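You operate a simulated robot arm through the tools that you are given. There is no shell and no other tool. Be economical: measure what you need, move in short steps, check, and stop when the job is done.

Carry out the task below with a simulated two-armed robot. There is one attempt and no reset: what you move stays moved.

## Task
Pick up the open white box with one hand, pass it to the other hand and put it on the top shelf of the green rack. Set down upright: open white box.

It is judged by the outcome, as a careful person would: the job done as asked, and still so three seconds after it is handed in. It fails if anything else is knocked over, pushed out of place, dropped, spilled or broken.

## Robot
Two 7-joint arms with two-finger parallel grippers on one trunk, on a base that drives. Base frame: it is fixed to the floor where the robot stands at the start and does not move with it; the origin is under the middle of the robot, x ahead of it, y to its left, z up; the surface under the hand at the start is at about z = 0.6. Units: m, degrees, N and s.
The left shoulder is at the start at [0.11, 0.169, 1.279], the right one opposite. With the tool pointing down near the work surface each hand reaches from about 0.36 to 0.7 m from the robot's upright axis, wherever it stands, measured 20 degrees to its own side. Places, roughly: open white box (11x8x15 cm) [0.7, -0.1, 0.7]; top shelf of the green rack (37x18 cm) [3.7, 0.6, 1.36]. Payload 1.57 kg a hand.
The TCP of each hand is the grasp point between the finger pads, 0.03 m short of the fingertips. In the tool frame z runs along the fingers and y along their closing line. Largest opening 0.08 m; finger width 0.017, thickness 0.012; the body of the gripper, 0.04 by 0.082 m, starts 0.08 m behind the TCP.
Orientation is that of the tool frame in the base frame, as a unit quaternion [x, y, z, w]. With the fingers straight down and closing along the base's y, the tool's x points along the base's -x, its y along +y and its z along -z.

## Interface
- The arms move only by the tool step_arm. It takes "left_moves", "right_moves" or both (then of equal length, played together; a hand with none holds still); each is a list of rows, each an object of numbers (a shift or turn left out is 0, a gripper value left out holds the last): "tx", "ty", "tz": the shift along the tool's x, y, z in m; "ax", "ay", "az": the turn, a rotation vector about the tool's x, y, z in degrees; "grip": the gripper command, from -1 (shut) to 1 (fully open), values between in proportion. In form: [{"tx": .., "ty": .., "tz": .., "ax": .., "ay": .., "az": .., "grip": ..}, ...]. A call has 1 to 10 rows; each row shifts and turns the commanded pose from where the row before left it, along the tool's axes as they then stand. Each row takes 0.2 s and may step no farther than 0.05 m and 8.6 degrees from the row before; otherwise, or with a gripper value out of range, the whole call is refused. A pose out of reach is approached as far as the arm can. The call stops where the force on the tool passes 40 N (or 10 N more than at its start, if that is more) or the arm is blocked; 0.2 s more then pass. The fingers move at their own pace (about 0.072 m/s each) and stop on an object; they squeeze with about 31 N. The grip force told is the motor's: it shows also when the fingers shut on nothing. Time passes only in rows, and 0.2 s behind the last, so rows that do not move let the fingers close. It gives the time, the measured TCP pose, the force on the tool (base axes), the opening and the grip force at its end, in the units of the frame above (readings bear some noise), with the torque about the TCP (base axes, N m) and any sound that the robot's microphone picked up, and new pictures: "pictures" is both (left out), scene, wrist or none (wrist: the cameras of the hands that moved).
- Cameras (640 x 400 px; columns grow to the right, rows downward): "scene" is now at [0.1595, -0.0223, 1.4719]; the picture's right is [-0.27, -0.96, 0.00], its down [-0.66, 0.19, -0.73] and it looks along [0.70, -0.20, -0.69] (base axes); focal length 285 px, centre (320, 200). "left" rides on the left gripper at [0.072, 0.007, -0.122] in its tool frame; the picture's right is [-0.09, 1.00, 0.00], its down [-0.84, -0.08, -0.54] and it looks along [-0.54, -0.05, 0.84] (tool axes); focal length 238 px, centre (320, 200). "right" rides on the right gripper at [0.072, -0.007, -0.122] in its tool frame; the picture's right is [0.09, 1.00, 0.00], its down [-0.84, 0.08, -0.54] and it looks along [-0.54, 0.05, 0.84] (tool axes); focal length 238 px, centre (320, 200). There is no depth. A picture from a camera that has moved, and an enlarged one, comes with that camera's place and axes in the base frame and with its lens.
- move_column(by): slides the trunk up (or, below 0, down) by that many m; the arms and the scene camera ride with it, the base frame stays. It gives what a move gives, with no picture.
- drive_base(legs): drives the robot by 1 to 6 legs, each [ahead, left, turn to the left] in m, m and degrees, along the robot's own axes; the way and the turn of a leg run together, so that a leg with both is an arc; at most 1.5 m and 180 degrees a leg. The arms and the cameras ride along, it lands a little off, and it stops where it bumps. It gives what a move gives, and a new picture of the scene camera.
- aim_head(pan, tilt): turns the head with the scene camera to pan (to the left, within 86 degrees either way) and tilt (down, from -29 to 69), counted from straight ahead of the robot. It gives what a move gives, and a new picture of the scene camera.
- enlarge(camera, box): a new picture of the part [left, top, right, bottom] of that camera's present view, enlarged. The clock stands still meanwhile.
- sign_off(): hands the job in; it is judged then, once.

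Work in short steps. Places have to be worked out from the pictures, the camera data and where the tool is seen: move nearer, look again, correct. Check each grasp and each placing, and mend what went wrong. You have 120 turns and 260 pictures in all, those below and enlarged ones among them. Open the grippers and draw the arms clear of the work before you hand the job in, unless the task says otherwise; then end with one line.

The tools are called as a command line: name --argument value ..., lists and objects as JSON in quotes. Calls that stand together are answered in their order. step_arm: Moves the arms, as the interface text tells. Its arguments: {"type":"object","properties":{"left_moves":{"type":"array","items":{"type":"object","properties":{"tx":{"type":"number"},"ty":{"type":"number"},"tz":{"type":"number"},"ax":{"type":"number"},"ay":{"type":"number"},"az":{"type":"number"},"grip":{"type":"number"}}}},"right_moves":{"type":"array","items":{"type":"object","properties":{"tx":{"type":"number"},"ty":{"type":"number"},"tz":{"type":"number"},"ax":{"type":"number"},"ay":{"type":"number"},"az":{"type":"number"},"grip":{"type":"number"}}}},"pictures":{"type":"string","enum":["both","scene","wrist","none"]}},"required":[]} The other tools are called the same way: move_column (by) slides the trunk up or down; drive_base (legs) drives the base; aim_head (pan, tilt) turns the head that bears the scene camera; enlarge (camera, box) takes an enlarged picture of a part of a camera's view; sign_off () hands the job in.

At the start:

```text
t: 0.0
left_ee_pos: [0.6423, 0.175, 0.8996]
left_tool_rot: [-0.001, 1.0, -0.001, -0.001]
left_ft_force: [0.5, 0.7, -1.0]
left_torque: [-0.02, 0.02, -0.03]
left_width: 0.0799
left_grip_force: 0.1
right_ee_pos: [0.6417, -0.3578, 1.0258]
right_tool_rot: [0.0, 1.0, 0.001, 0.001]
right_ft_force: [0.3, -0.3, -0.7]
right_torque: [0.0, 0.01, 0.0]
right_width: 0.0798
right_grip_force: 0.1
trunk travel left (down, up): [-0.593, 0.297]
robot x, y, heading: [-0.0006, -0.0016, -0.2]
head pan, tilt: [-15.7, 43.4]
```

scene: 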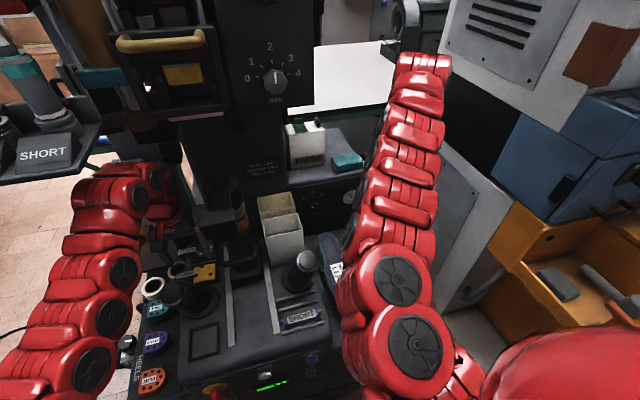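
right: 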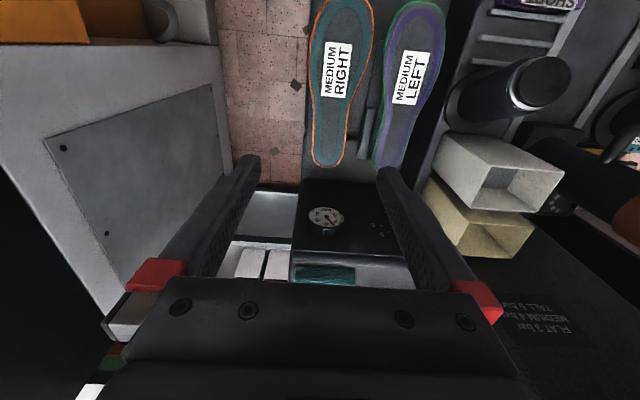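
left: 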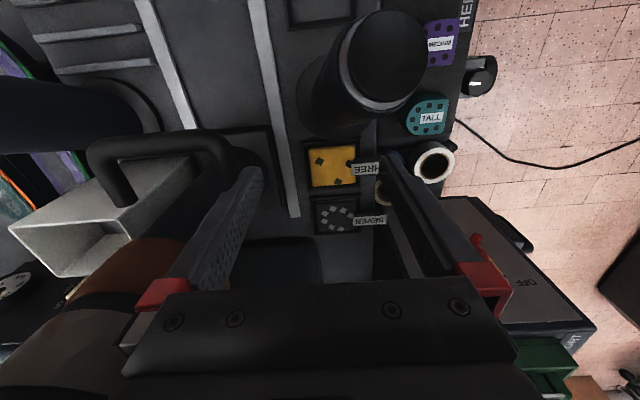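

The scene shows a white open box near (283,235) with a cream one behind it. I enlarge both views for measurement.

enlarge --camera "scene" --box '[200, 160, 360, 340]'

enlarge --camera "right" --box '[400, 60, 640, 280]'

enlarge --camera "left" --box '[0, 100, 260, 320]'

```text
2.22 times, centred on (280, 250) of scene
camera zoom: at [0.1595, -0.0223, 1.4719], right [-0.27, -0.96, 0.0], down [-0.66, 0.19, -0.73], along [0.7, -0.2, -0.69], focal length 634 px, centre (409, 89)
```

zoom: 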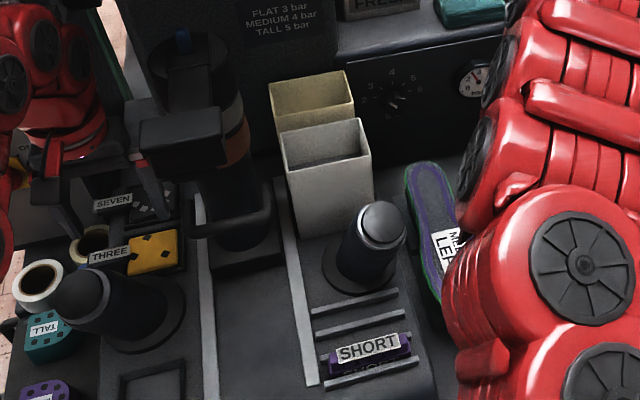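

```text
1.82 times, centred on (520, 170) of right
camera zoom: at [0.57, -0.3644, 1.148], right [-0.09, 1.0, 0.0], down [0.84, 0.08, 0.54], along [0.54, 0.05, -0.84], focal length 433 px, centre (-44, 254)
```

zoom: 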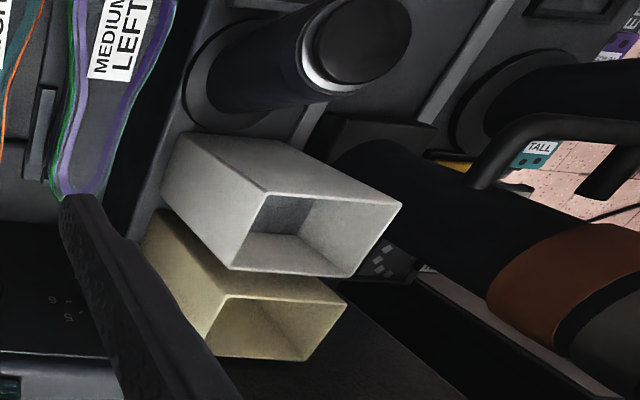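

```text
1.82 times, centred on (130, 210) of left
camera zoom: at [0.5702, 0.1816, 1.0212], right [0.09, 1.0, 0.0], down [0.84, -0.08, 0.54], along [0.54, -0.05, -0.84], focal length 433 px, centre (666, 182)
```

zoom: 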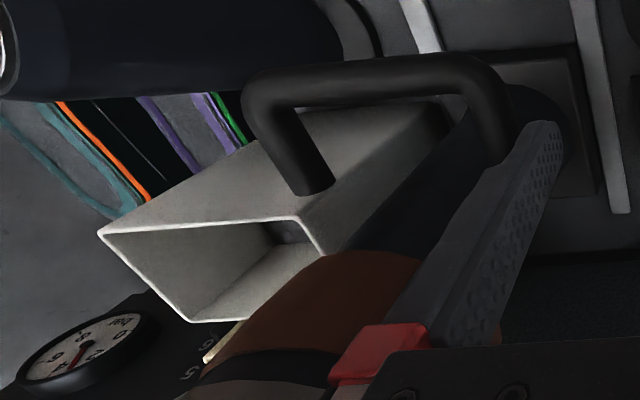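

The box rim measures about x 0.688–0.754, y −0.122…−0.013, z 0.85, with its back against the cream box. I look towards the rack before planning the grip.

aim_head --pan 9 --tilt 5

aim_head --pan 70 --tilt 20

aim_head --pan -60 --tilt 20

```text
t: 1.1
left_ee_pos: [0.6425, 0.1763, 0.8996]
left_tool_rot: [-0.001, 1.0, -0.001, -0.001]
left_ft_force: [0.3, 0.8, 0.2]
left_torque: [0.03, 0.01, 0.03]
left_width: 0.0799
left_grip_force: 0.0
right_ee_pos: [0.6433, -0.3585, 1.0251]
right_tool_rot: [0.0, 1.0, 0.0, 0.0]
right_ft_force: [-0.3, -0.4, 0.3]
right_torque: [-0.04, 0.02, -0.01]
right_width: 0.08
right_grip_force: 0.1
trunk travel left (down, up): [-0.593, 0.297]
robot x, y, heading: [0.0005, -0.0013, 0.1]
head pan, tilt: [9.0, 5.0]
camera scene: at [0.1708, 0.0144, 1.5326], right [0.16, -0.99, 0.0], down [-0.09, -0.01, -1.0], along [0.98, 0.16, -0.09], focal length 285 px, centre (320, 200)
```

scene: 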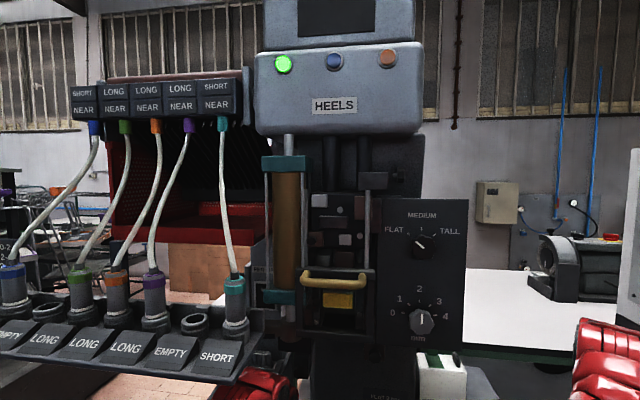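

```text
t: 2.4
left_ee_pos: [0.6426, 0.1753, 0.8997]
left_tool_rot: [-0.001, 1.0, 0.0, 0.0]
left_ft_force: [-0.2, -0.5, 0.5]
left_torque: [0.01, -0.02, -0.01]
left_width: 0.0802
left_grip_force: 0.1
right_ee_pos: [0.6438, -0.3575, 1.0261]
right_tool_rot: [0.0, 1.0, 0.0, -0.001]
right_ft_force: [0.0, -0.1, 0.1]
right_torque: [0.0, 0.01, 0.03]
right_width: 0.0801
right_grip_force: 0.0
trunk travel left (down, up): [-0.593, 0.297]
robot x, y, heading: [-0.0007, -0.0013, 0.1]
head pan, tilt: [70.0, 20.0]
camera scene: at [0.112, 0.0876, 1.5083], right [0.94, -0.34, 0.0], down [-0.12, -0.32, -0.94], along [0.32, 0.88, -0.34], focal length 285 px, centre (320, 200)
```

scene: 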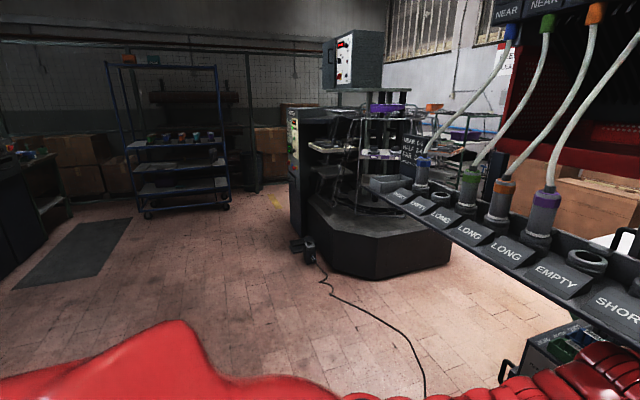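

```text
t: 4.5
left_ee_pos: [0.6432, 0.1759, 0.8985]
left_tool_rot: [-0.001, 1.0, 0.0, -0.001]
left_ft_force: [-0.6, 0.1, -0.3]
left_torque: [0.01, 0.01, 0.0]
left_width: 0.0802
left_grip_force: 0.0
right_ee_pos: [0.6422, -0.3575, 1.0268]
right_tool_rot: [0.001, 1.0, 0.002, 0.0]
right_ft_force: [0.5, -0.1, 0.8]
right_torque: [0.0, 0.02, 0.0]
right_width: 0.0801
right_grip_force: 0.0
trunk travel left (down, up): [-0.593, 0.297]
robot x, y, heading: [-0.0008, 0.0019, -0.3]
head pan, tilt: [-60.0, 20.0]
camera scene: at [0.1266, -0.0805, 1.5083], right [-0.87, -0.5, 0.0], down [-0.17, 0.3, -0.94], along [0.47, -0.81, -0.34], focal length 285 px, centre (320, 200)
```

scene: 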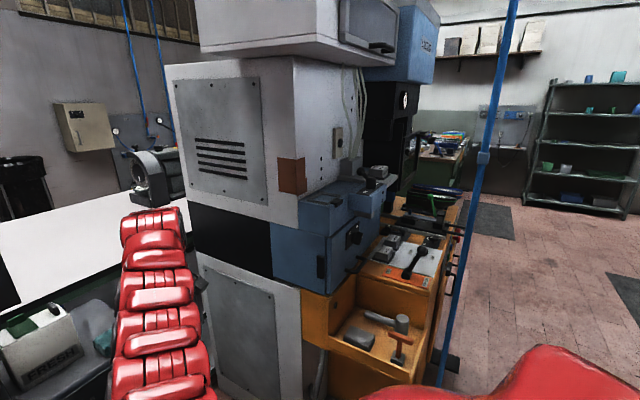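

The rack is hidden behind the machine, so I'll have to drive round later. Plan: the right hand pinches the box's right wall from above. I start the approach at safe height and aim the head back at the work.

aim_head --pan -8 --tilt 38

step_arm --right_moves '[{"ty": 0.045}, {"ty": 0.045}, {"ty": 0.045}, {"ty": 0.045}, {"ty": 0.02}, {}]'

```text
t: 5.7
left_ee_pos: [0.6425, 0.1756, 0.8983]
left_tool_rot: [-0.001, 1.0, 0.001, 0.0]
left_ft_force: [-0.4, -0.4, -0.4]
left_torque: [-0.02, -0.02, 0.01]
left_width: 0.08
left_grip_force: 0.1
right_ee_pos: [0.642, -0.357, 1.026]
right_tool_rot: [0.001, 1.0, 0.0, 0.0]
right_ft_force: [0.2, -0.6, 0.1]
right_torque: [-0.02, 0.03, -0.01]
right_width: 0.08
right_grip_force: 0.0
trunk travel left (down, up): [-0.593, 0.297]
robot x, y, heading: [-0.0018, -0.0027, 0.1]
head pan, tilt: [-8.0, 38.0]
camera scene: at [0.1655, -0.012, 1.4799], right [-0.14, -0.99, 0.0], down [-0.61, 0.09, -0.79], along [0.78, -0.11, -0.62], focal length 285 px, centre (320, 200)
```

scene: 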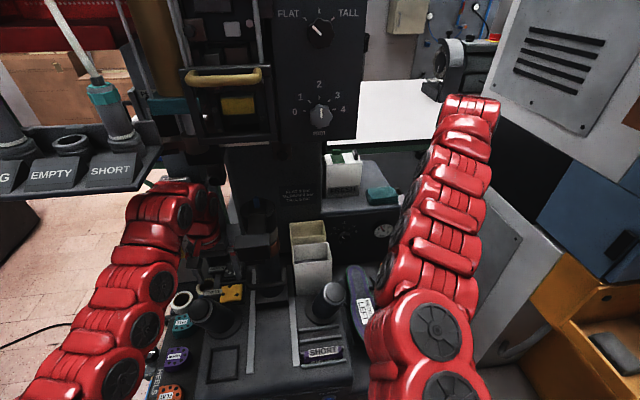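

```text
t: 7.1
left_ee_pos: [0.6421, 0.1628, 0.9021]
left_tool_rot: [0.001, 1.0, 0.006, -0.001]
left_ft_force: [-0.6, -0.7, 0.4]
left_torque: [0.0, 0.0, -0.02]
left_width: 0.0801
left_grip_force: 0.0
right_ee_pos: [0.6409, -0.1789, 1.0215]
right_tool_rot: [0.009, 1.0, 0.005, 0.001]
right_ft_force: [0.0, 0.5, -0.7]
right_torque: [0.0, -0.02, 0.01]
right_width: 0.0801
right_grip_force: 0.0
right hand out of reach, approached as far as the arm can: row 3
trunk travel left (down, up): [-0.593, 0.297]
robot x, y, heading: [0.0012, -0.0036, -0.3]
head pan, tilt: [-8.0, 38.0]
camera scene: at [0.1644, -0.0301, 1.4799], right [-0.14, -0.99, -0.01], down [-0.61, 0.1, -0.79], along [0.78, -0.1, -0.62], focal length 285 px, centre (320, 200)
camera right: at [0.5692, -0.1853, 1.1432], right [-0.07, 1.0, 0.01], down [0.84, 0.06, 0.55], along [0.54, 0.05, -0.84], focal length 238 px, centre (320, 200)
```

scene: 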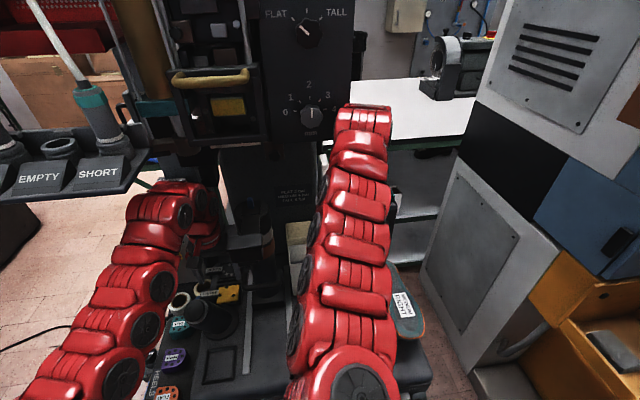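
right: 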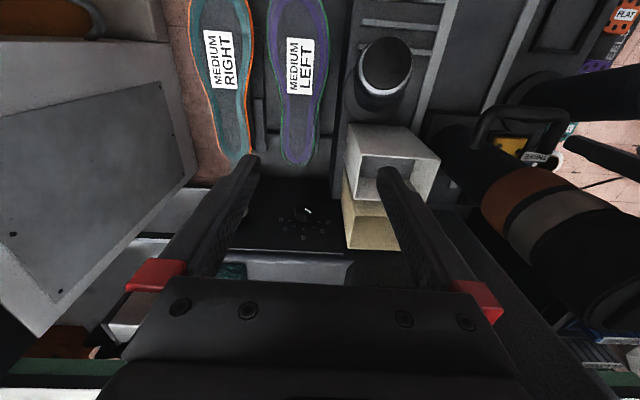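

The right arm can't reach that far across its body; turning the base left ~13° puts the box on its own side. First I draw both hands back and up so nothing sweeps the levers.

step_arm --right_moves '[{"ty": -0.03, "tx": 0.03}, {"ty": -0.03, "tx": 0.03}, {"ty": -0.03, "tx": 0.03}, {"ty": -0.03, "tx": 0.02}, {}, {}, {}]' --left_moves '[{"tz": -0.045}, {"tz": -0.045}, {"tz": -0.03, "tx": 0.03}, {"tx": 0.045}, {"tx": 0.045}, {"tx": 0.045}, {}]'

```text
t: 8.9
left_ee_pos: [0.5671, 0.1912, 0.9346]
left_tool_rot: [-0.02, 0.992, 0.014, -0.124]
left_ft_force: [-0.7, -0.7, -0.6]
left_torque: [0.01, 0.02, 0.0]
left_width: 0.08
left_grip_force: 0.1
left hand out of reach, approached as far as the arm can: row 3, 4, 5, 6
right_ee_pos: [0.6089, -0.2563, 1.007]
right_tool_rot: [-0.002, 1.0, -0.004, -0.002]
right_ft_force: [0.1, -0.6, -0.8]
right_torque: [0.0, -0.01, 0.04]
right_width: 0.0799
right_grip_force: 0.0
right hand out of reach, approached as far as the arm can: row 1, 2, 3, 4
trunk travel left (down, up): [-0.593, 0.297]
robot x, y, heading: [-0.009, -0.0008, 0.1]
head pan, tilt: [-8.0, 38.0]
stopped in row 7 (left hand): the arm was blocked; the commanded pose is now the measured one
camera scene: at [0.1629, 0.0002, 1.4739], right [-0.14, -0.99, 0.01], down [-0.61, 0.08, -0.79], along [0.78, -0.11, -0.62], focal length 285 px, centre (320, 200)
camera right: at [0.5375, -0.2621, 1.13], right [-0.1, 1.0, -0.01], down [0.84, 0.09, 0.54], along [0.54, 0.04, -0.84], focal length 238 px, centre (320, 200)
camera left: at [0.5262, 0.1928, 1.0707], right [0.05, 1.0, 0.01], down [0.95, -0.05, 0.32], along [0.32, -0.01, -0.95], focal length 238 px, centre (320, 200)
```

scene: 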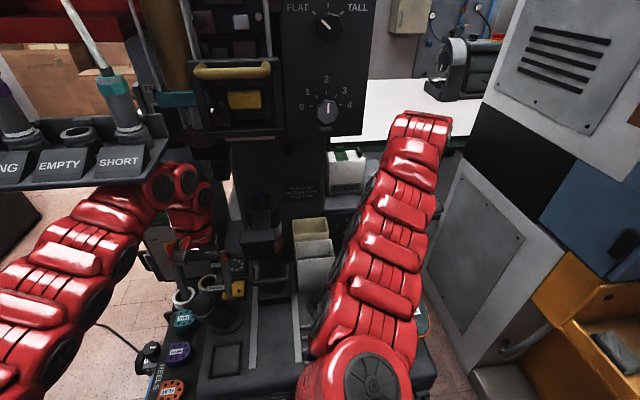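
right: 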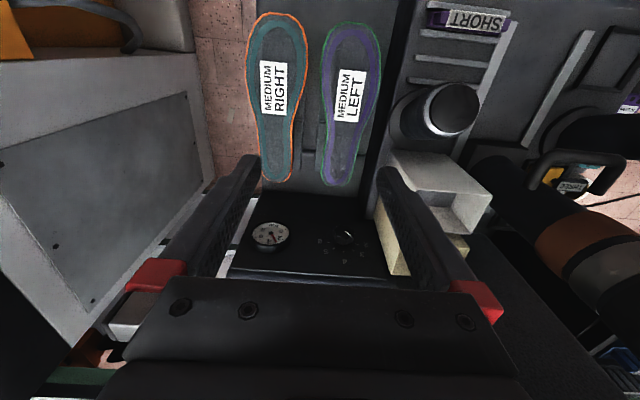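
left: 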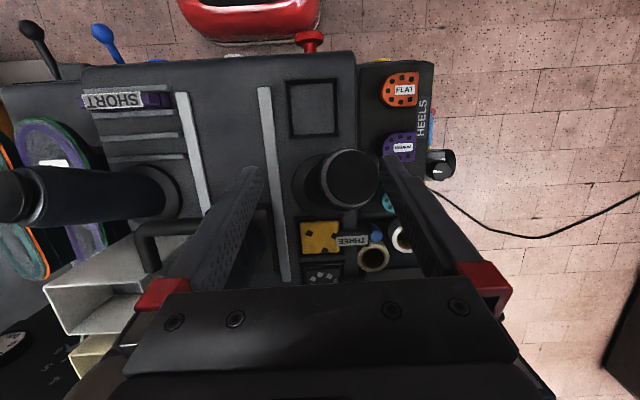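

The left arm hit its own limit there (no contact force). Its tips (z≈0.905) clear the lever top (≈0.865), so I back the base straight off 0.3 m to have free room to arrange the arms.

drive_base --legs '[[-0.3, 0, 0]]'

```text
t: 10.3
left_ee_pos: [0.6239, 0.1522, 0.9744]
left_tool_rot: [-0.132, 0.983, -0.125, -0.014]
left_ft_force: [-0.5, 0.7, 0.1]
left_torque: [-0.12, -0.11, 0.04]
left_width: 0.0799
left_grip_force: 0.1
right_ee_pos: [0.4619, -0.1991, 1.3251]
right_tool_rot: [-0.099, 0.823, -0.366, 0.423]
right_ft_force: [4.9, -3.2, -6.4]
right_torque: [-0.13, -0.28, 0.06]
right_width: 0.08
right_grip_force: 0.2
trunk travel left (down, up): [-0.593, 0.297]
robot x, y, heading: [-0.1024, 0.1771, -26.9]
head pan, tilt: [-8.0, 38.0]
stopped in leg 1: the robot was blocked; the commanded pose is now the measured one
camera scene: at [0.1062, 0.0382, 1.464], right [-0.58, -0.82, 0.0], down [-0.54, 0.38, -0.75], along [0.61, -0.43, -0.66], focal length 285 px, centre (320, 200)
```

scene: 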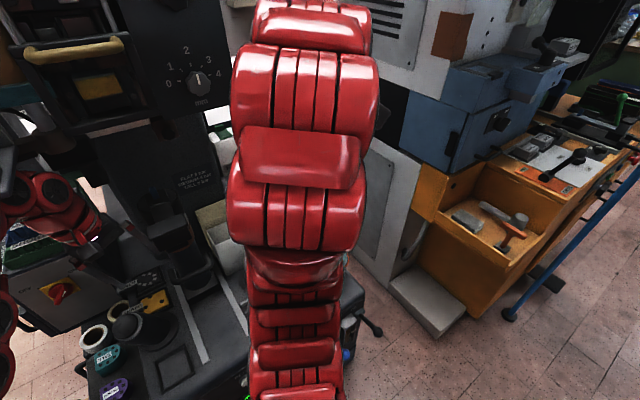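

The base was blocked and swung: the left arm seems caught on something. I look closely before moving more.

aim_head --pan 40 --tilt 30

enlarge --camera "left" --box '[0, 0, 640, 400]'

enlarge --camera "right" --box '[0, 0, 640, 400]'

```text
t: 11.4
left_ee_pos: [0.6305, 0.1618, 0.9716]
left_tool_rot: [-0.134, 0.984, -0.115, -0.008]
left_ft_force: [0.0, 0.7, -0.7]
left_torque: [-0.07, -0.07, -0.02]
left_width: 0.0802
left_grip_force: 0.1
right_ee_pos: [0.4854, -0.2161, 1.2973]
right_tool_rot: [-0.094, 0.845, -0.343, 0.399]
right_ft_force: [1.6, -2.0, -3.1]
right_torque: [-0.04, -0.09, 0.07]
right_width: 0.0799
right_grip_force: 0.2
trunk travel left (down, up): [-0.593, 0.297]
robot x, y, heading: [-0.1137, 0.1657, -25.1]
head pan, tilt: [40.0, 30.0]
camera scene: at [0.1396, 0.1005, 1.475], right [0.26, -0.97, -0.05], down [-0.54, -0.1, -0.84], along [0.8, 0.24, -0.55], focal length 285 px, centre (320, 200)
```

scene: 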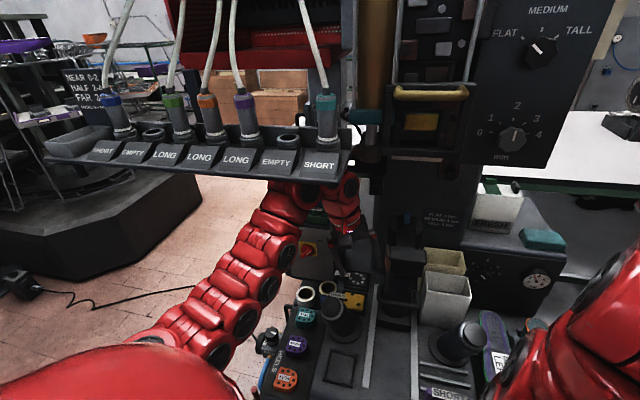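

```text
1.00 times, centred on (320, 200) of left (not enlarged: the box is as wide or as high as the picture)
camera zoom: at [0.5563, 0.1776, 1.0922], right [-0.17, 0.96, -0.23], down [0.82, 0.27, 0.51], along [0.55, -0.1, -0.83], focal length 238 px, centre (320, 200)
```

zoom: 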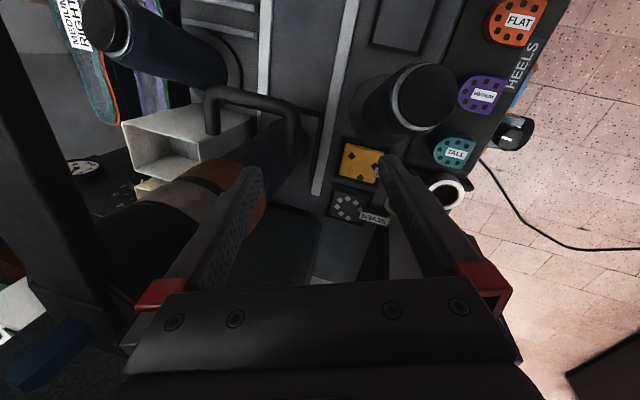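

```text
1.00 times, centred on (320, 200) of right (not enlarged: the box is as wide or as high as the picture)
camera zoom: at [0.3466, -0.1909, 1.3131], right [0.05, 0.7, -0.71], down [0.16, 0.69, 0.7], along [0.98, -0.15, -0.08], focal length 238 px, centre (320, 200)
```

zoom: 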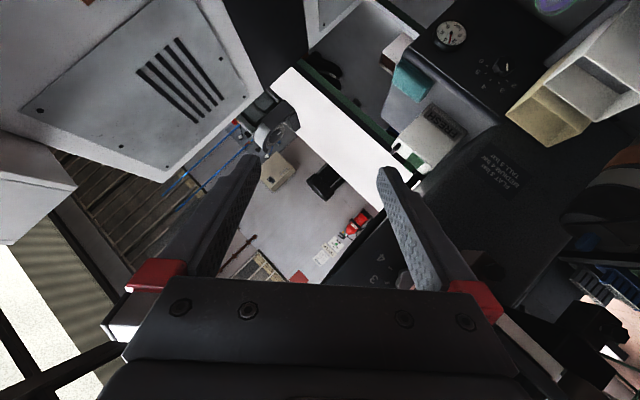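

The left wrist sits behind/under the tube tray (edge ≈ x 0.55, y 0.17, z 1.28), so raising and retracting caught it. I zoom to see it exactly.

enlarge --camera "scene" --box '[220, 100, 420, 330]'

```text
1.74 times, centred on (320, 215) of scene
camera zoom: at [0.1396, 0.1005, 1.475], right [0.26, -0.97, -0.05], down [-0.54, -0.1, -0.84], along [0.8, 0.24, -0.55], focal length 496 px, centre (320, 174)
```

zoom: 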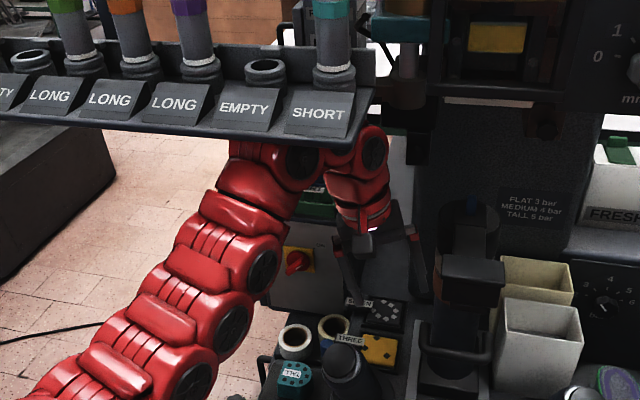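

The wrist bend stands just behind the tray; lowering ~7 cm with the gripper shut should free it. I do that gently.

step_arm --left_moves '[{"grip": -1}, {}, {"tz": 0.02}, {"tz": 0.025}, {"tz": 0.025}, {}]'

```text
t: 11.8
left_ee_pos: [0.6056, 0.1675, 0.969]
left_tool_rot: [-0.097, 0.988, -0.114, -0.031]
left_ft_force: [-2.1, -0.8, -0.3]
left_torque: [0.08, -0.21, 0.05]
left_width: 0.0354
left_grip_force: 0.1
right_ee_pos: [0.3753, -0.2285, 1.3347]
right_tool_rot: [-0.002, 0.827, -0.399, 0.397]
right_ft_force: [-4.2, -6.7, -5.0]
right_torque: [-0.01, -0.47, 0.69]
right_width: 0.08
right_grip_force: 0.1
trunk travel left (down, up): [-0.593, 0.297]
robot x, y, heading: [-0.077, 0.2185, -33.9]
head pan, tilt: [40.0, 30.0]
stopped in row 1 (left hand): the arm was blocked; the commanded pose is now the measured one
camera scene: at [0.0878, 0.1529, 1.4763], right [0.1, -0.99, -0.03], down [-0.51, -0.03, -0.86], along [0.86, 0.1, -0.51], focal length 285 px, centre (320, 200)
camera left: at [0.5373, 0.1885, 1.0915], right [-0.11, 0.97, -0.23], down [0.85, 0.21, 0.48], along [0.51, -0.14, -0.85], focal length 238 px, centre (320, 200)
```

scene: 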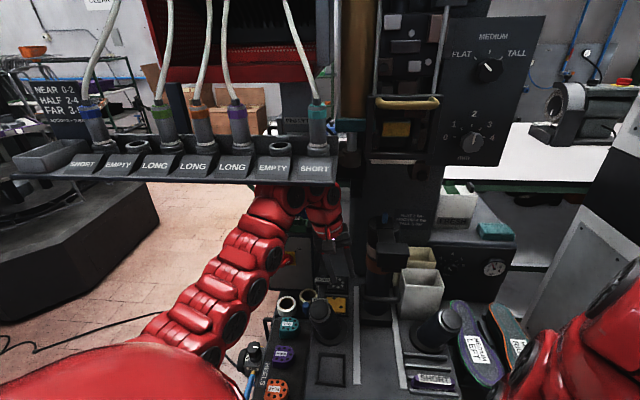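
left: 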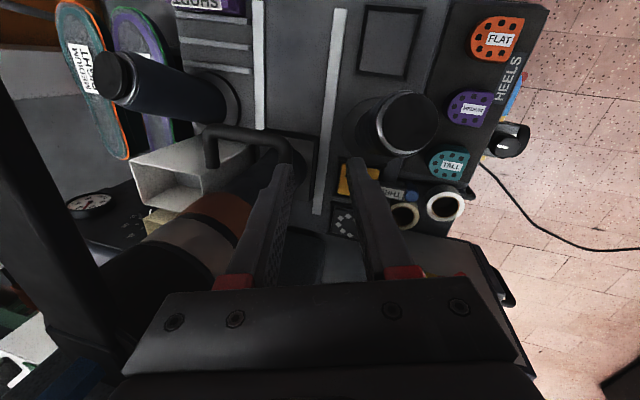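

The base itself is pivoting from contact forces. I look at the right side and the right hand to see what else is touching before undoing the swing.

aim_head --pan -30 --tilt 35

```text
t: 13.2
left_ee_pos: [0.6091, 0.1685, 0.9683]
left_tool_rot: [-0.103, 0.988, -0.114, -0.027]
left_ft_force: [0.6, 0.2, 0.8]
left_torque: [-0.01, 0.03, -0.02]
left_width: 0.0
left_grip_force: 21.6
right_ee_pos: [0.4228, -0.2279, 1.3096]
right_tool_rot: [-0.036, 0.847, -0.368, 0.381]
right_ft_force: [1.1, -0.3, -0.5]
right_torque: [-0.03, -0.01, -0.01]
right_width: 0.0798
right_grip_force: 0.0
trunk travel left (down, up): [-0.593, 0.297]
robot x, y, heading: [-0.1026, 0.1924, -29.7]
head pan, tilt: [-30.0, 35.0]
camera scene: at [0.0614, 0.0491, 1.4682], right [-0.86, -0.5, 0.02], down [-0.32, 0.51, -0.8], along [0.39, -0.7, -0.6], focal length 285 px, centre (320, 200)
```

scene: 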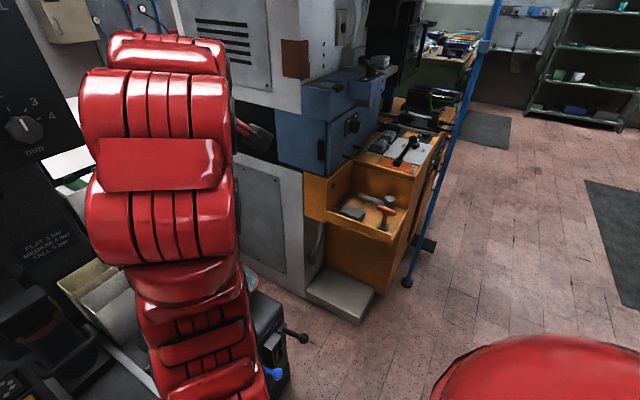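

Forces are now near zero and the left gripper is shut. I retry lowering the left hand in small increments.

step_arm --left_moves '[{"tz": 0.01}, {"tz": 0.015}, {"tz": 0.015}]' --pictures "none"

```text
t: 14.2
left_ee_pos: [0.602, 0.1633, 0.9684]
left_tool_rot: [-0.087, 0.988, -0.12, -0.035]
left_ft_force: [-0.1, 0.2, -0.5]
left_torque: [-0.04, 0.0, -0.05]
left_width: 0.0
left_grip_force: 21.2
left hand out of reach, approached as far as the arm can: row 1, 2, 3
right_ee_pos: [0.4209, -0.2165, 1.313]
right_tool_rot: [-0.036, 0.85, -0.368, 0.375]
right_ft_force: [-0.4, -0.3, 0.1]
right_torque: [-0.02, 0.03, -0.05]
right_width: 0.0797
right_grip_force: 0.2
trunk travel left (down, up): [-0.593, 0.297]
robot x, y, heading: [-0.0974, 0.1973, -30.3]
head pan, tilt: [-30.0, 35.0]
stopped in row 3 (left hand): the arm was blocked; the commanded pose is now the measured one
```

The arm's own posture won't lower further, so I lower the trunk slightly instead, which brings the wrist below the tray.

move_column --by -0.04

aim_head --pan 45 --tilt 30

```text
t: 15.0
left_ee_pos: [0.5789, 0.1701, 0.9632]
left_tool_rot: [-0.09, 0.988, -0.123, -0.009]
left_ft_force: [0.1, -0.4, -1.1]
left_torque: [0.02, 0.06, -0.01]
left_width: 0.0
left_grip_force: 20.4
right_ee_pos: [0.389, -0.2149, 1.2922]
right_tool_rot: [-0.036, 0.847, -0.365, 0.385]
right_ft_force: [1.6, -1.1, -0.5]
right_torque: [-0.01, 0.01, 0.01]
right_width: 0.0803
right_grip_force: 0.1
trunk travel left (down, up): [-0.553, 0.337]
robot x, y, heading: [-0.1068, 0.1856, -29.5]
head pan, tilt: [-30.0, 35.0]
```

```text
t: 16.5
left_ee_pos: [0.5791, 0.1771, 0.9633]
left_tool_rot: [-0.09, 0.988, -0.125, -0.01]
left_ft_force: [-0.5, -1.1, 0.1]
left_torque: [0.02, 0.0, -0.03]
left_width: 0.0001
left_grip_force: 21.6
right_ee_pos: [0.3886, -0.2058, 1.2941]
right_tool_rot: [-0.033, 0.845, -0.369, 0.386]
right_ft_force: [-0.5, -0.6, 0.0]
right_torque: [-0.04, -0.01, -0.02]
right_width: 0.0801
right_grip_force: 0.0
trunk travel left (down, up): [-0.553, 0.337]
robot x, y, heading: [-0.1021, 0.1959, -29.5]
head pan, tilt: [45.0, 30.0]
camera scene: at [0.0562, 0.1785, 1.4522], right [0.26, -0.96, 0.0], down [-0.48, -0.13, -0.87], along [0.84, 0.23, -0.5], focal length 285 px, centre (320, 200)
```

scene: 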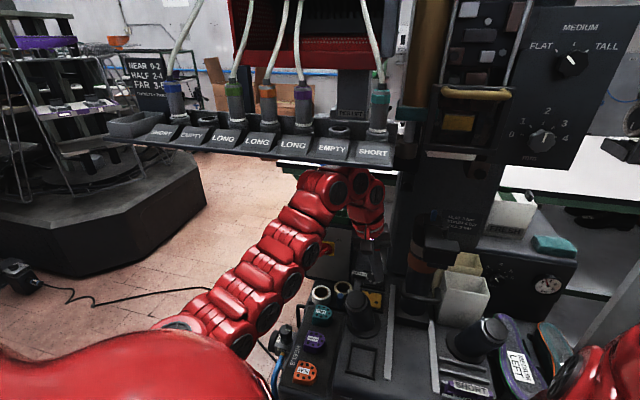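

The lean is relieved and the wrist now shows below the tray. I lower a little more, leaving the tips above the lever top.

move_column --by -0.04

enlarge --camera "left" --box '[0, 0, 640, 400]'

enlarge --camera "scene" --box '[220, 100, 460, 300]'

```text
t: 17.3
left_ee_pos: [0.5795, 0.1785, 0.9229]
left_tool_rot: [-0.089, 0.988, -0.125, -0.01]
left_ft_force: [-0.4, -0.1, 0.1]
left_torque: [0.0, 0.0, 0.01]
left_width: 0.0
left_grip_force: 21.4
right_ee_pos: [0.3881, -0.2058, 1.2553]
right_tool_rot: [-0.034, 0.845, -0.369, 0.386]
right_ft_force: [0.2, 0.4, -0.4]
right_torque: [-0.02, 0.0, 0.02]
right_width: 0.0799
right_grip_force: 0.0
trunk travel left (down, up): [-0.513, 0.377]
robot x, y, heading: [-0.0988, 0.1961, -29.6]
head pan, tilt: [45.0, 30.0]
```

```text
1.00 times, centred on (320, 200) of left (not enlarged: the box is as wide or as high as the picture)
camera zoom: at [0.5054, 0.2013, 1.0418], right [-0.09, 0.96, -0.25], down [0.84, 0.21, 0.51], along [0.54, -0.16, -0.82], focal length 238 px, centre (320, 200)
```

zoom: 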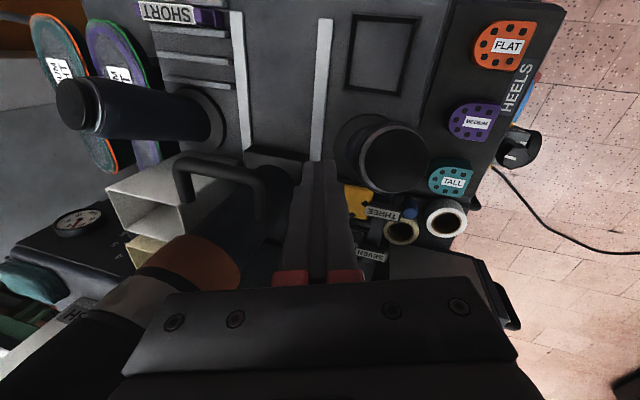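

```text
2.00 times, centred on (340, 200) of scene
camera zoom: at [0.0556, 0.1787, 1.4123], right [0.26, -0.96, 0.0], down [-0.48, -0.13, -0.87], along [0.84, 0.23, -0.5], focal length 570 px, centre (280, 200)
```

zoom: 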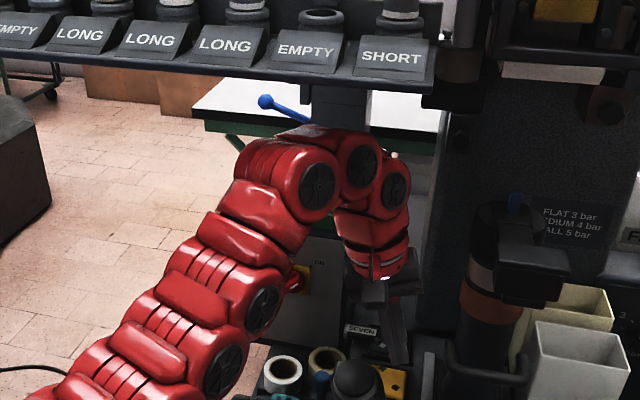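

The left arm is free (full travel, no lean) and the box hasn't moved. I back off straight along −x in a short leg.

drive_base --legs '[[-0.13, -0.074, 0]]'

```text
t: 18.7
left_ee_pos: [0.4295, 0.1774, 0.9232]
left_tool_rot: [-0.089, 0.988, -0.125, -0.01]
left_ft_force: [0.2, 1.1, 0.2]
left_torque: [0.0, -0.05, -0.01]
left_width: 0.0002
left_grip_force: 21.1
right_ee_pos: [0.2402, -0.2066, 1.2529]
right_tool_rot: [-0.034, 0.845, -0.368, 0.386]
right_ft_force: [0.5, -0.3, 0.4]
right_torque: [0.01, 0.04, -0.03]
right_width: 0.0801
right_grip_force: 0.0
trunk travel left (down, up): [-0.513, 0.377]
robot x, y, heading: [-0.2474, 0.198, -29.6]
head pan, tilt: [45.0, 30.0]
camera scene: at [-0.0931, 0.1782, 1.4124], right [0.26, -0.96, 0.0], down [-0.48, -0.13, -0.87], along [0.84, 0.23, -0.5], focal length 285 px, centre (320, 200)
```

scene: 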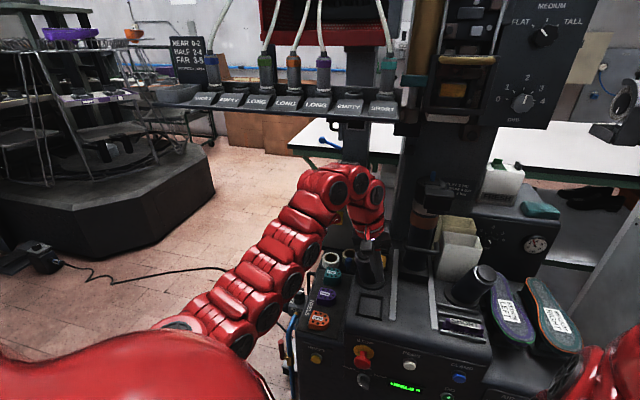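

That moved cleanly. I back off another 0.35 m.

drive_base --legs '[[-0.305, -0.173, 0]]'

```text
t: 20.9
left_ee_pos: [0.0863, 0.1744, 0.9233]
left_tool_rot: [-0.089, 0.988, -0.126, -0.008]
left_ft_force: [-0.1, 0.3, 1.0]
left_torque: [-0.01, 0.02, 0.0]
left_width: 0.0
left_grip_force: 21.1
right_ee_pos: [-0.1075, -0.209, 1.2561]
right_tool_rot: [-0.033, 0.844, -0.37, 0.387]
right_ft_force: [-0.5, 0.7, 0.6]
right_torque: [0.02, 0.04, 0.05]
right_width: 0.08
right_grip_force: 0.1
trunk travel left (down, up): [-0.513, 0.377]
robot x, y, heading: [-0.5951, 0.1931, -30.0]
head pan, tilt: [45.0, 30.0]
camera scene: at [-0.4388, 0.1763, 1.4123], right [0.26, -0.97, 0.0], down [-0.48, -0.13, -0.87], along [0.84, 0.23, -0.5], focal length 285 px, centre (320, 200)
```

scene: 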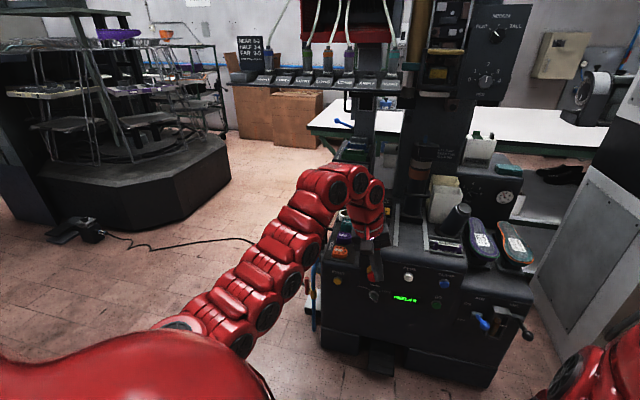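

Now in open floor. I turn the base back to heading ~0 here and check.

drive_base --legs '[[0, 0, 30]]'

aim_head --pan 0 --tilt 35

```text
t: 22.8
left_ee_pos: [0.0019, 0.5235, 0.9222]
left_tool_rot: [-0.346, 0.929, -0.125, 0.026]
left_ft_force: [-0.6, -0.1, -0.5]
left_torque: [0.02, 0.0, 0.0]
left_width: 0.0
left_grip_force: 21.4
right_ee_pos: [0.0307, 0.0952, 1.2551]
right_tool_rot: [-0.254, 0.805, -0.255, 0.471]
right_ft_force: [0.5, 0.2, 0.1]
right_torque: [0.0, 0.02, -0.01]
right_width: 0.08
right_grip_force: 0.1
trunk travel left (down, up): [-0.513, 0.377]
robot x, y, heading: [-0.5953, 0.1923, 0.9]
head pan, tilt: [45.0, 30.0]
camera scene: at [-0.4518, 0.2586, 1.4122], right [0.71, -0.7, 0.0], down [-0.35, -0.36, -0.87], along [0.61, 0.62, -0.5], focal length 285 px, centre (320, 200)
```

scene: 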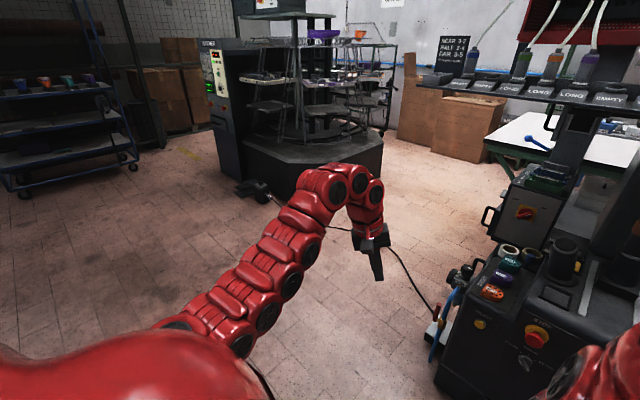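

```text
t: 23.9
left_ee_pos: [0.0031, 0.5242, 0.9239]
left_tool_rot: [-0.348, 0.929, -0.125, 0.028]
left_ft_force: [-0.4, -0.8, -0.5]
left_torque: [0.01, 0.02, -0.03]
left_width: 0.0
left_grip_force: 21.5
right_ee_pos: [0.0303, 0.0961, 1.256]
right_tool_rot: [-0.254, 0.804, -0.256, 0.472]
right_ft_force: [0.4, 0.0, 0.1]
right_torque: [0.03, -0.01, 0.04]
right_width: 0.0797
right_grip_force: 0.0
trunk travel left (down, up): [-0.513, 0.377]
robot x, y, heading: [-0.5938, 0.1915, 0.6]
head pan, tilt: [0.0, 35.0]
camera scene: at [-0.4268, 0.1947, 1.4045], right [0.01, -1.0, 0.0], down [-0.57, -0.01, -0.82], along [0.82, 0.01, -0.57], focal length 285 px, centre (320, 200)
```

scene: 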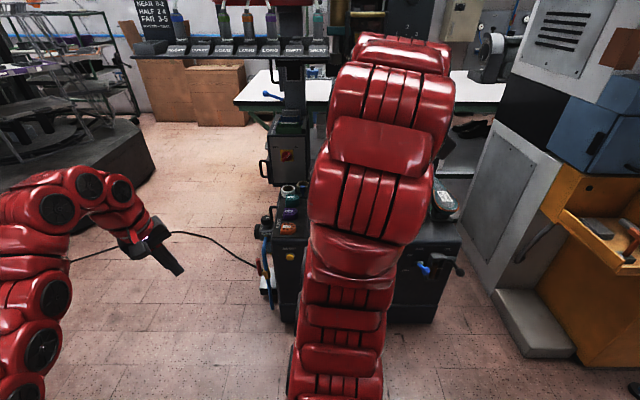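

Free space; I first bring both tools back to pointing straight down, closing along y.

step_arm --right_moves '[{"ax": -3.49, "ay": 6.43, "az": 3.47}, {"ax": -3.49, "ay": 6.43, "az": 3.47}, {"ax": -3.49, "ay": 6.43, "az": 3.47}, {"ax": -3.49, "ay": 6.43, "az": 3.47}, {"ax": -3.49, "ay": 6.43, "az": 3.47}, {"ax": -3.49, "ay": 6.43, "az": 3.47}, {"ax": -3.49, "ay": 6.43, "az": 3.47}, {"ax": -3.49, "ay": 6.43, "az": 3.47}, {"ax": -3.49, "ay": 6.43, "az": 3.47}, {}]' --left_moves '[{"ax": -1.62, "ay": 0.37, "az": 4.52}, {"ax": -1.62, "ay": 0.37, "az": 4.52}, {"ax": -1.62, "ay": 0.37, "az": 4.52}, {"ax": -1.62, "ay": 0.37, "az": 4.52}, {"ax": -1.62, "ay": 0.37, "az": 4.52}, {"ax": -1.62, "ay": 0.37, "az": 4.52}, {"ax": -1.62, "ay": 0.37, "az": 4.52}, {"ax": -1.62, "ay": 0.37, "az": 4.52}, {"ax": -1.62, "ay": 0.37, "az": 4.52}, {}]' --pictures "scene"

```text
t: 26.1
left_ee_pos: [0.0403, 0.5321, 0.9365]
left_tool_rot: [0.0, 1.0, -0.001, -0.002]
left_ft_force: [0.7, 0.6, -0.2]
left_torque: [-0.02, -0.02, -0.02]
left_width: 0.0
left_grip_force: 21.4
left hand out of reach, approached as far as the arm can: row 1
right_ee_pos: [0.1089, 0.0934, 0.9941]
right_tool_rot: [-0.018, 0.999, -0.024, 0.046]
right_ft_force: [-0.3, 0.1, 0.0]
right_torque: [-0.04, -0.02, 0.01]
right_width: 0.0803
right_grip_force: 0.0
right hand out of reach, approached as far as the arm can: row 2, 3, 4, 5, 6, 7, 8, 9
trunk travel left (down, up): [-0.513, 0.377]
robot x, y, heading: [-0.5962, 0.1918, 0.6]
head pan, tilt: [0.0, 35.0]
camera scene: at [-0.4279, 0.1957, 1.4046], right [0.01, -1.0, 0.0], down [-0.57, -0.01, -0.82], along [0.82, 0.01, -0.57], focal length 285 px, centre (320, 200)
```

scene: 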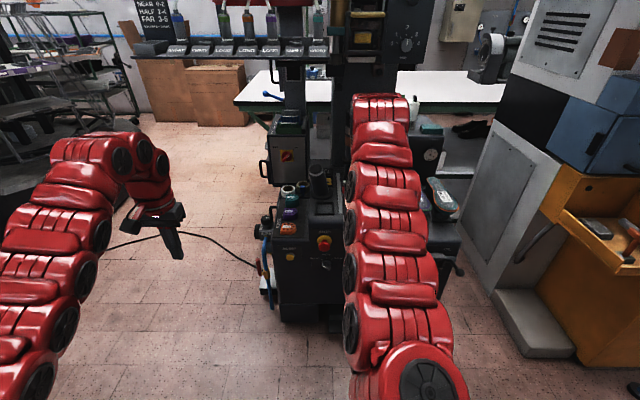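

Both tools point down now. I retract the left hand closer to the body and put the right hand in a comfortable place.

step_arm --right_moves '[{"tx": 0.01, "ty": -0.025}, {"tx": 0.01, "ty": -0.025}, {"tx": 0.01, "ty": -0.025}, {"tx": 0.01, "ty": -0.025}, {"tx": 0.01, "ty": -0.025}, {"tx": 0.01, "ty": -0.025}, {}]' --left_moves '[{"tx": 0.03}, {"tx": 0.03}, {"tx": 0.03}, {"tx": 0.03}, {"tx": 0.03}, {"tx": 0.03}, {}]' --pictures "scene"

```text
t: 27.7
left_ee_pos: [-0.0148, 0.5607, 0.9301]
left_tool_rot: [-0.001, 1.0, -0.002, -0.002]
left_ft_force: [-0.3, 0.0, 0.6]
left_torque: [0.05, 0.01, 0.02]
left_width: 0.0
left_grip_force: 21.6
left hand out of reach, approached as far as the arm can: row 2, 3, 4, 5, 6
right_ee_pos: [0.0636, -0.0592, 0.9742]
right_tool_rot: [-0.02, 0.999, -0.024, 0.044]
right_ft_force: [0.2, 0.2, 0.0]
right_torque: [0.02, -0.01, -0.01]
right_width: 0.0797
right_grip_force: 0.0
right hand out of reach, approached as far as the arm can: row 1, 2, 3, 4, 5, 6
trunk travel left (down, up): [-0.513, 0.377]
robot x, y, heading: [-0.5934, 0.1904, 0.7]
head pan, tilt: [0.0, 35.0]
camera scene: at [-0.4266, 0.1949, 1.4044], right [0.01, -1.0, 0.0], down [-0.57, -0.01, -0.82], along [0.82, 0.01, -0.57], focal length 285 px, centre (320, 200)
```

scene: 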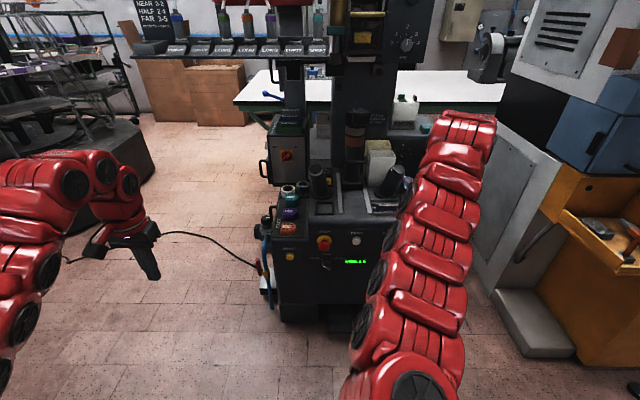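

Tool-down at this height can't come closer; the reach improves with the trunk higher. I raise the trunk and swing the left hand out to the robot's left side, where it stays in front of the tray.

move_column --by 0.2

step_arm --left_moves '[{"tx": 0.035, "ty": 0.031, "az": -5}, {"tx": 0.0322, "ty": 0.0339, "az": -5}, {"tx": 0.0291, "ty": 0.0366, "az": -5}, {"tx": 0.0258, "ty": 0.039, "az": -5}, {"tx": 0.0223, "ty": 0.0411, "az": -5}, {"tx": 0.0186, "ty": 0.0429, "az": -5}, {"tx": 0.0148, "ty": 0.0444, "az": -5}, {"tx": 0.0109, "ty": 0.0455, "az": -5}, {}]' --right_moves '[{"tz": 0.03}, {"tz": 0.03}, {"tz": 0.03}, {"tz": 0.03}, {"tz": 0.03}, {}, {}, {}, {}]' --pictures "scene"

```text
t: 29.9
left_ee_pos: [-0.015, 0.5606, 1.1305]
left_tool_rot: [0.0, 1.0, -0.002, -0.003]
left_ft_force: [0.1, 0.3, 0.5]
left_torque: [-0.01, -0.03, 0.03]
left_width: 0.0001
left_grip_force: 21.3
right_ee_pos: [0.0636, -0.059, 1.173]
right_tool_rot: [-0.018, 0.999, -0.023, 0.044]
right_ft_force: [-0.3, -0.1, 0.2]
right_torque: [0.01, 0.01, -0.03]
right_width: 0.0798
right_grip_force: 0.0
trunk travel left (down, up): [-0.713, 0.177]
robot x, y, heading: [-0.5942, 0.1923, 0.6]
head pan, tilt: [0.0, 35.0]
```

```text
t: 31.9
left_ee_pos: [-0.2437, 0.8466, 1.1327]
left_tool_rot: [-0.342, 0.94, 0.0, -0.003]
left_ft_force: [0.1, 0.7, 0.9]
left_torque: [0.02, -0.03, 0.01]
left_width: 0.0
left_grip_force: 21.6
left hand out of reach, approached as far as the arm can: row 1, 2, 4, 5
right_ee_pos: [0.076, -0.0666, 1.0247]
right_tool_rot: [-0.019, 0.999, -0.024, 0.044]
right_ft_force: [-0.4, -0.8, -0.5]
right_torque: [0.02, 0.03, -0.01]
right_width: 0.0802
right_grip_force: 0.0
trunk travel left (down, up): [-0.713, 0.177]
robot x, y, heading: [-0.591, 0.1929, 0.2]
head pan, tilt: [0.0, 35.0]
camera scene: at [-0.4265, 0.194, 1.6044], right [0.01, -1.0, 0.0], down [-0.57, -0.01, -0.82], along [0.82, 0.01, -0.57], focal length 285 px, centre (320, 200)
```

scene: 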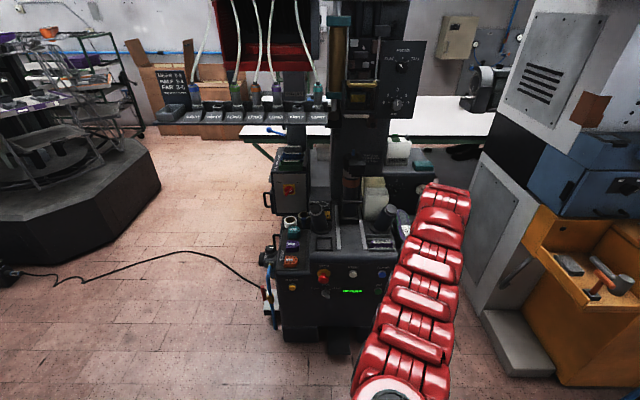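

Arms are well placed. I've located an overhanging knob panel (bottom z≈1.24, x≥0.64) above the box and a joystick in front (top ≈0.85), so I'll grip with the tool pitched ~30° forward to keep the wrist clear. I drive partway in.

drive_base --legs '[[0.42, -0.07, 0]]'

```text
t: 34.5
left_ee_pos: [0.173, 0.7829, 1.1331]
left_tool_rot: [-0.343, 0.939, 0.0, -0.003]
left_ft_force: [0.2, -0.3, -0.9]
left_torque: [0.03, 0.01, -0.01]
left_width: 0.0001
left_grip_force: 21.4
right_ee_pos: [0.497, -0.1284, 1.0248]
right_tool_rot: [-0.021, 0.999, -0.024, 0.044]
right_ft_force: [0.0, -0.3, -0.8]
right_torque: [0.02, 0.04, 0.0]
right_width: 0.0798
right_grip_force: 0.2
trunk travel left (down, up): [-0.713, 0.177]
robot x, y, heading: [-0.1757, 0.1272, 0.7]
head pan, tilt: [0.0, 35.0]
camera scene: at [-0.008, 0.1303, 1.6045], right [0.02, -1.0, 0.0], down [-0.57, -0.01, -0.82], along [0.82, 0.01, -0.57], focal length 285 px, centre (320, 200)
```

scene: 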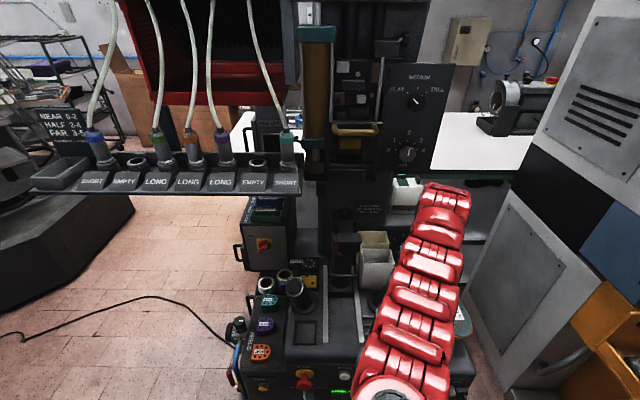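

I pitch the right tool to 30° forward (squaring its yaw) with the base still back, and look.

step_arm --right_moves '[{"ay": -6.25, "ax": -0.65, "az": 0.63}, {"ay": -6.25, "ax": -0.65, "az": 0.63}, {"ay": -6.25, "ax": -0.65, "az": 0.63}, {"ay": -6.25, "ax": -0.65, "az": 0.63}, {}]' --pictures "wrist"

```text
t: 35.7
left_ee_pos: [0.1722, 0.7831, 1.1337]
left_tool_rot: [-0.344, 0.939, -0.001, -0.004]
left_ft_force: [0.5, 0.7, 0.2]
left_torque: [-0.01, -0.02, -0.03]
left_width: 0.0002
left_grip_force: 21.4
right_ee_pos: [0.5093, -0.1446, 1.034]
right_tool_rot: [0.027, 0.981, -0.007, 0.194]
right_ft_force: [0.1, -0.3, 0.5]
right_torque: [-0.02, -0.01, 0.01]
right_width: 0.0801
right_grip_force: 0.1
right hand out of reach, approached as far as the arm can: row 1, 2
trunk travel left (down, up): [-0.713, 0.177]
robot x, y, heading: [-0.1738, 0.1262, 0.8]
head pan, tilt: [0.0, 35.0]
camera right: at [0.3949, -0.1435, 1.1192], right [-0.03, 1.0, -0.04], down [0.57, 0.05, 0.82], along [0.82, 0.0, -0.57], focal length 238 px, centre (320, 200)
```

right: 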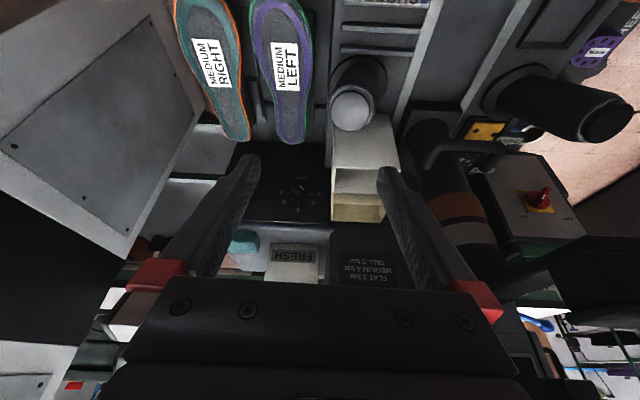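

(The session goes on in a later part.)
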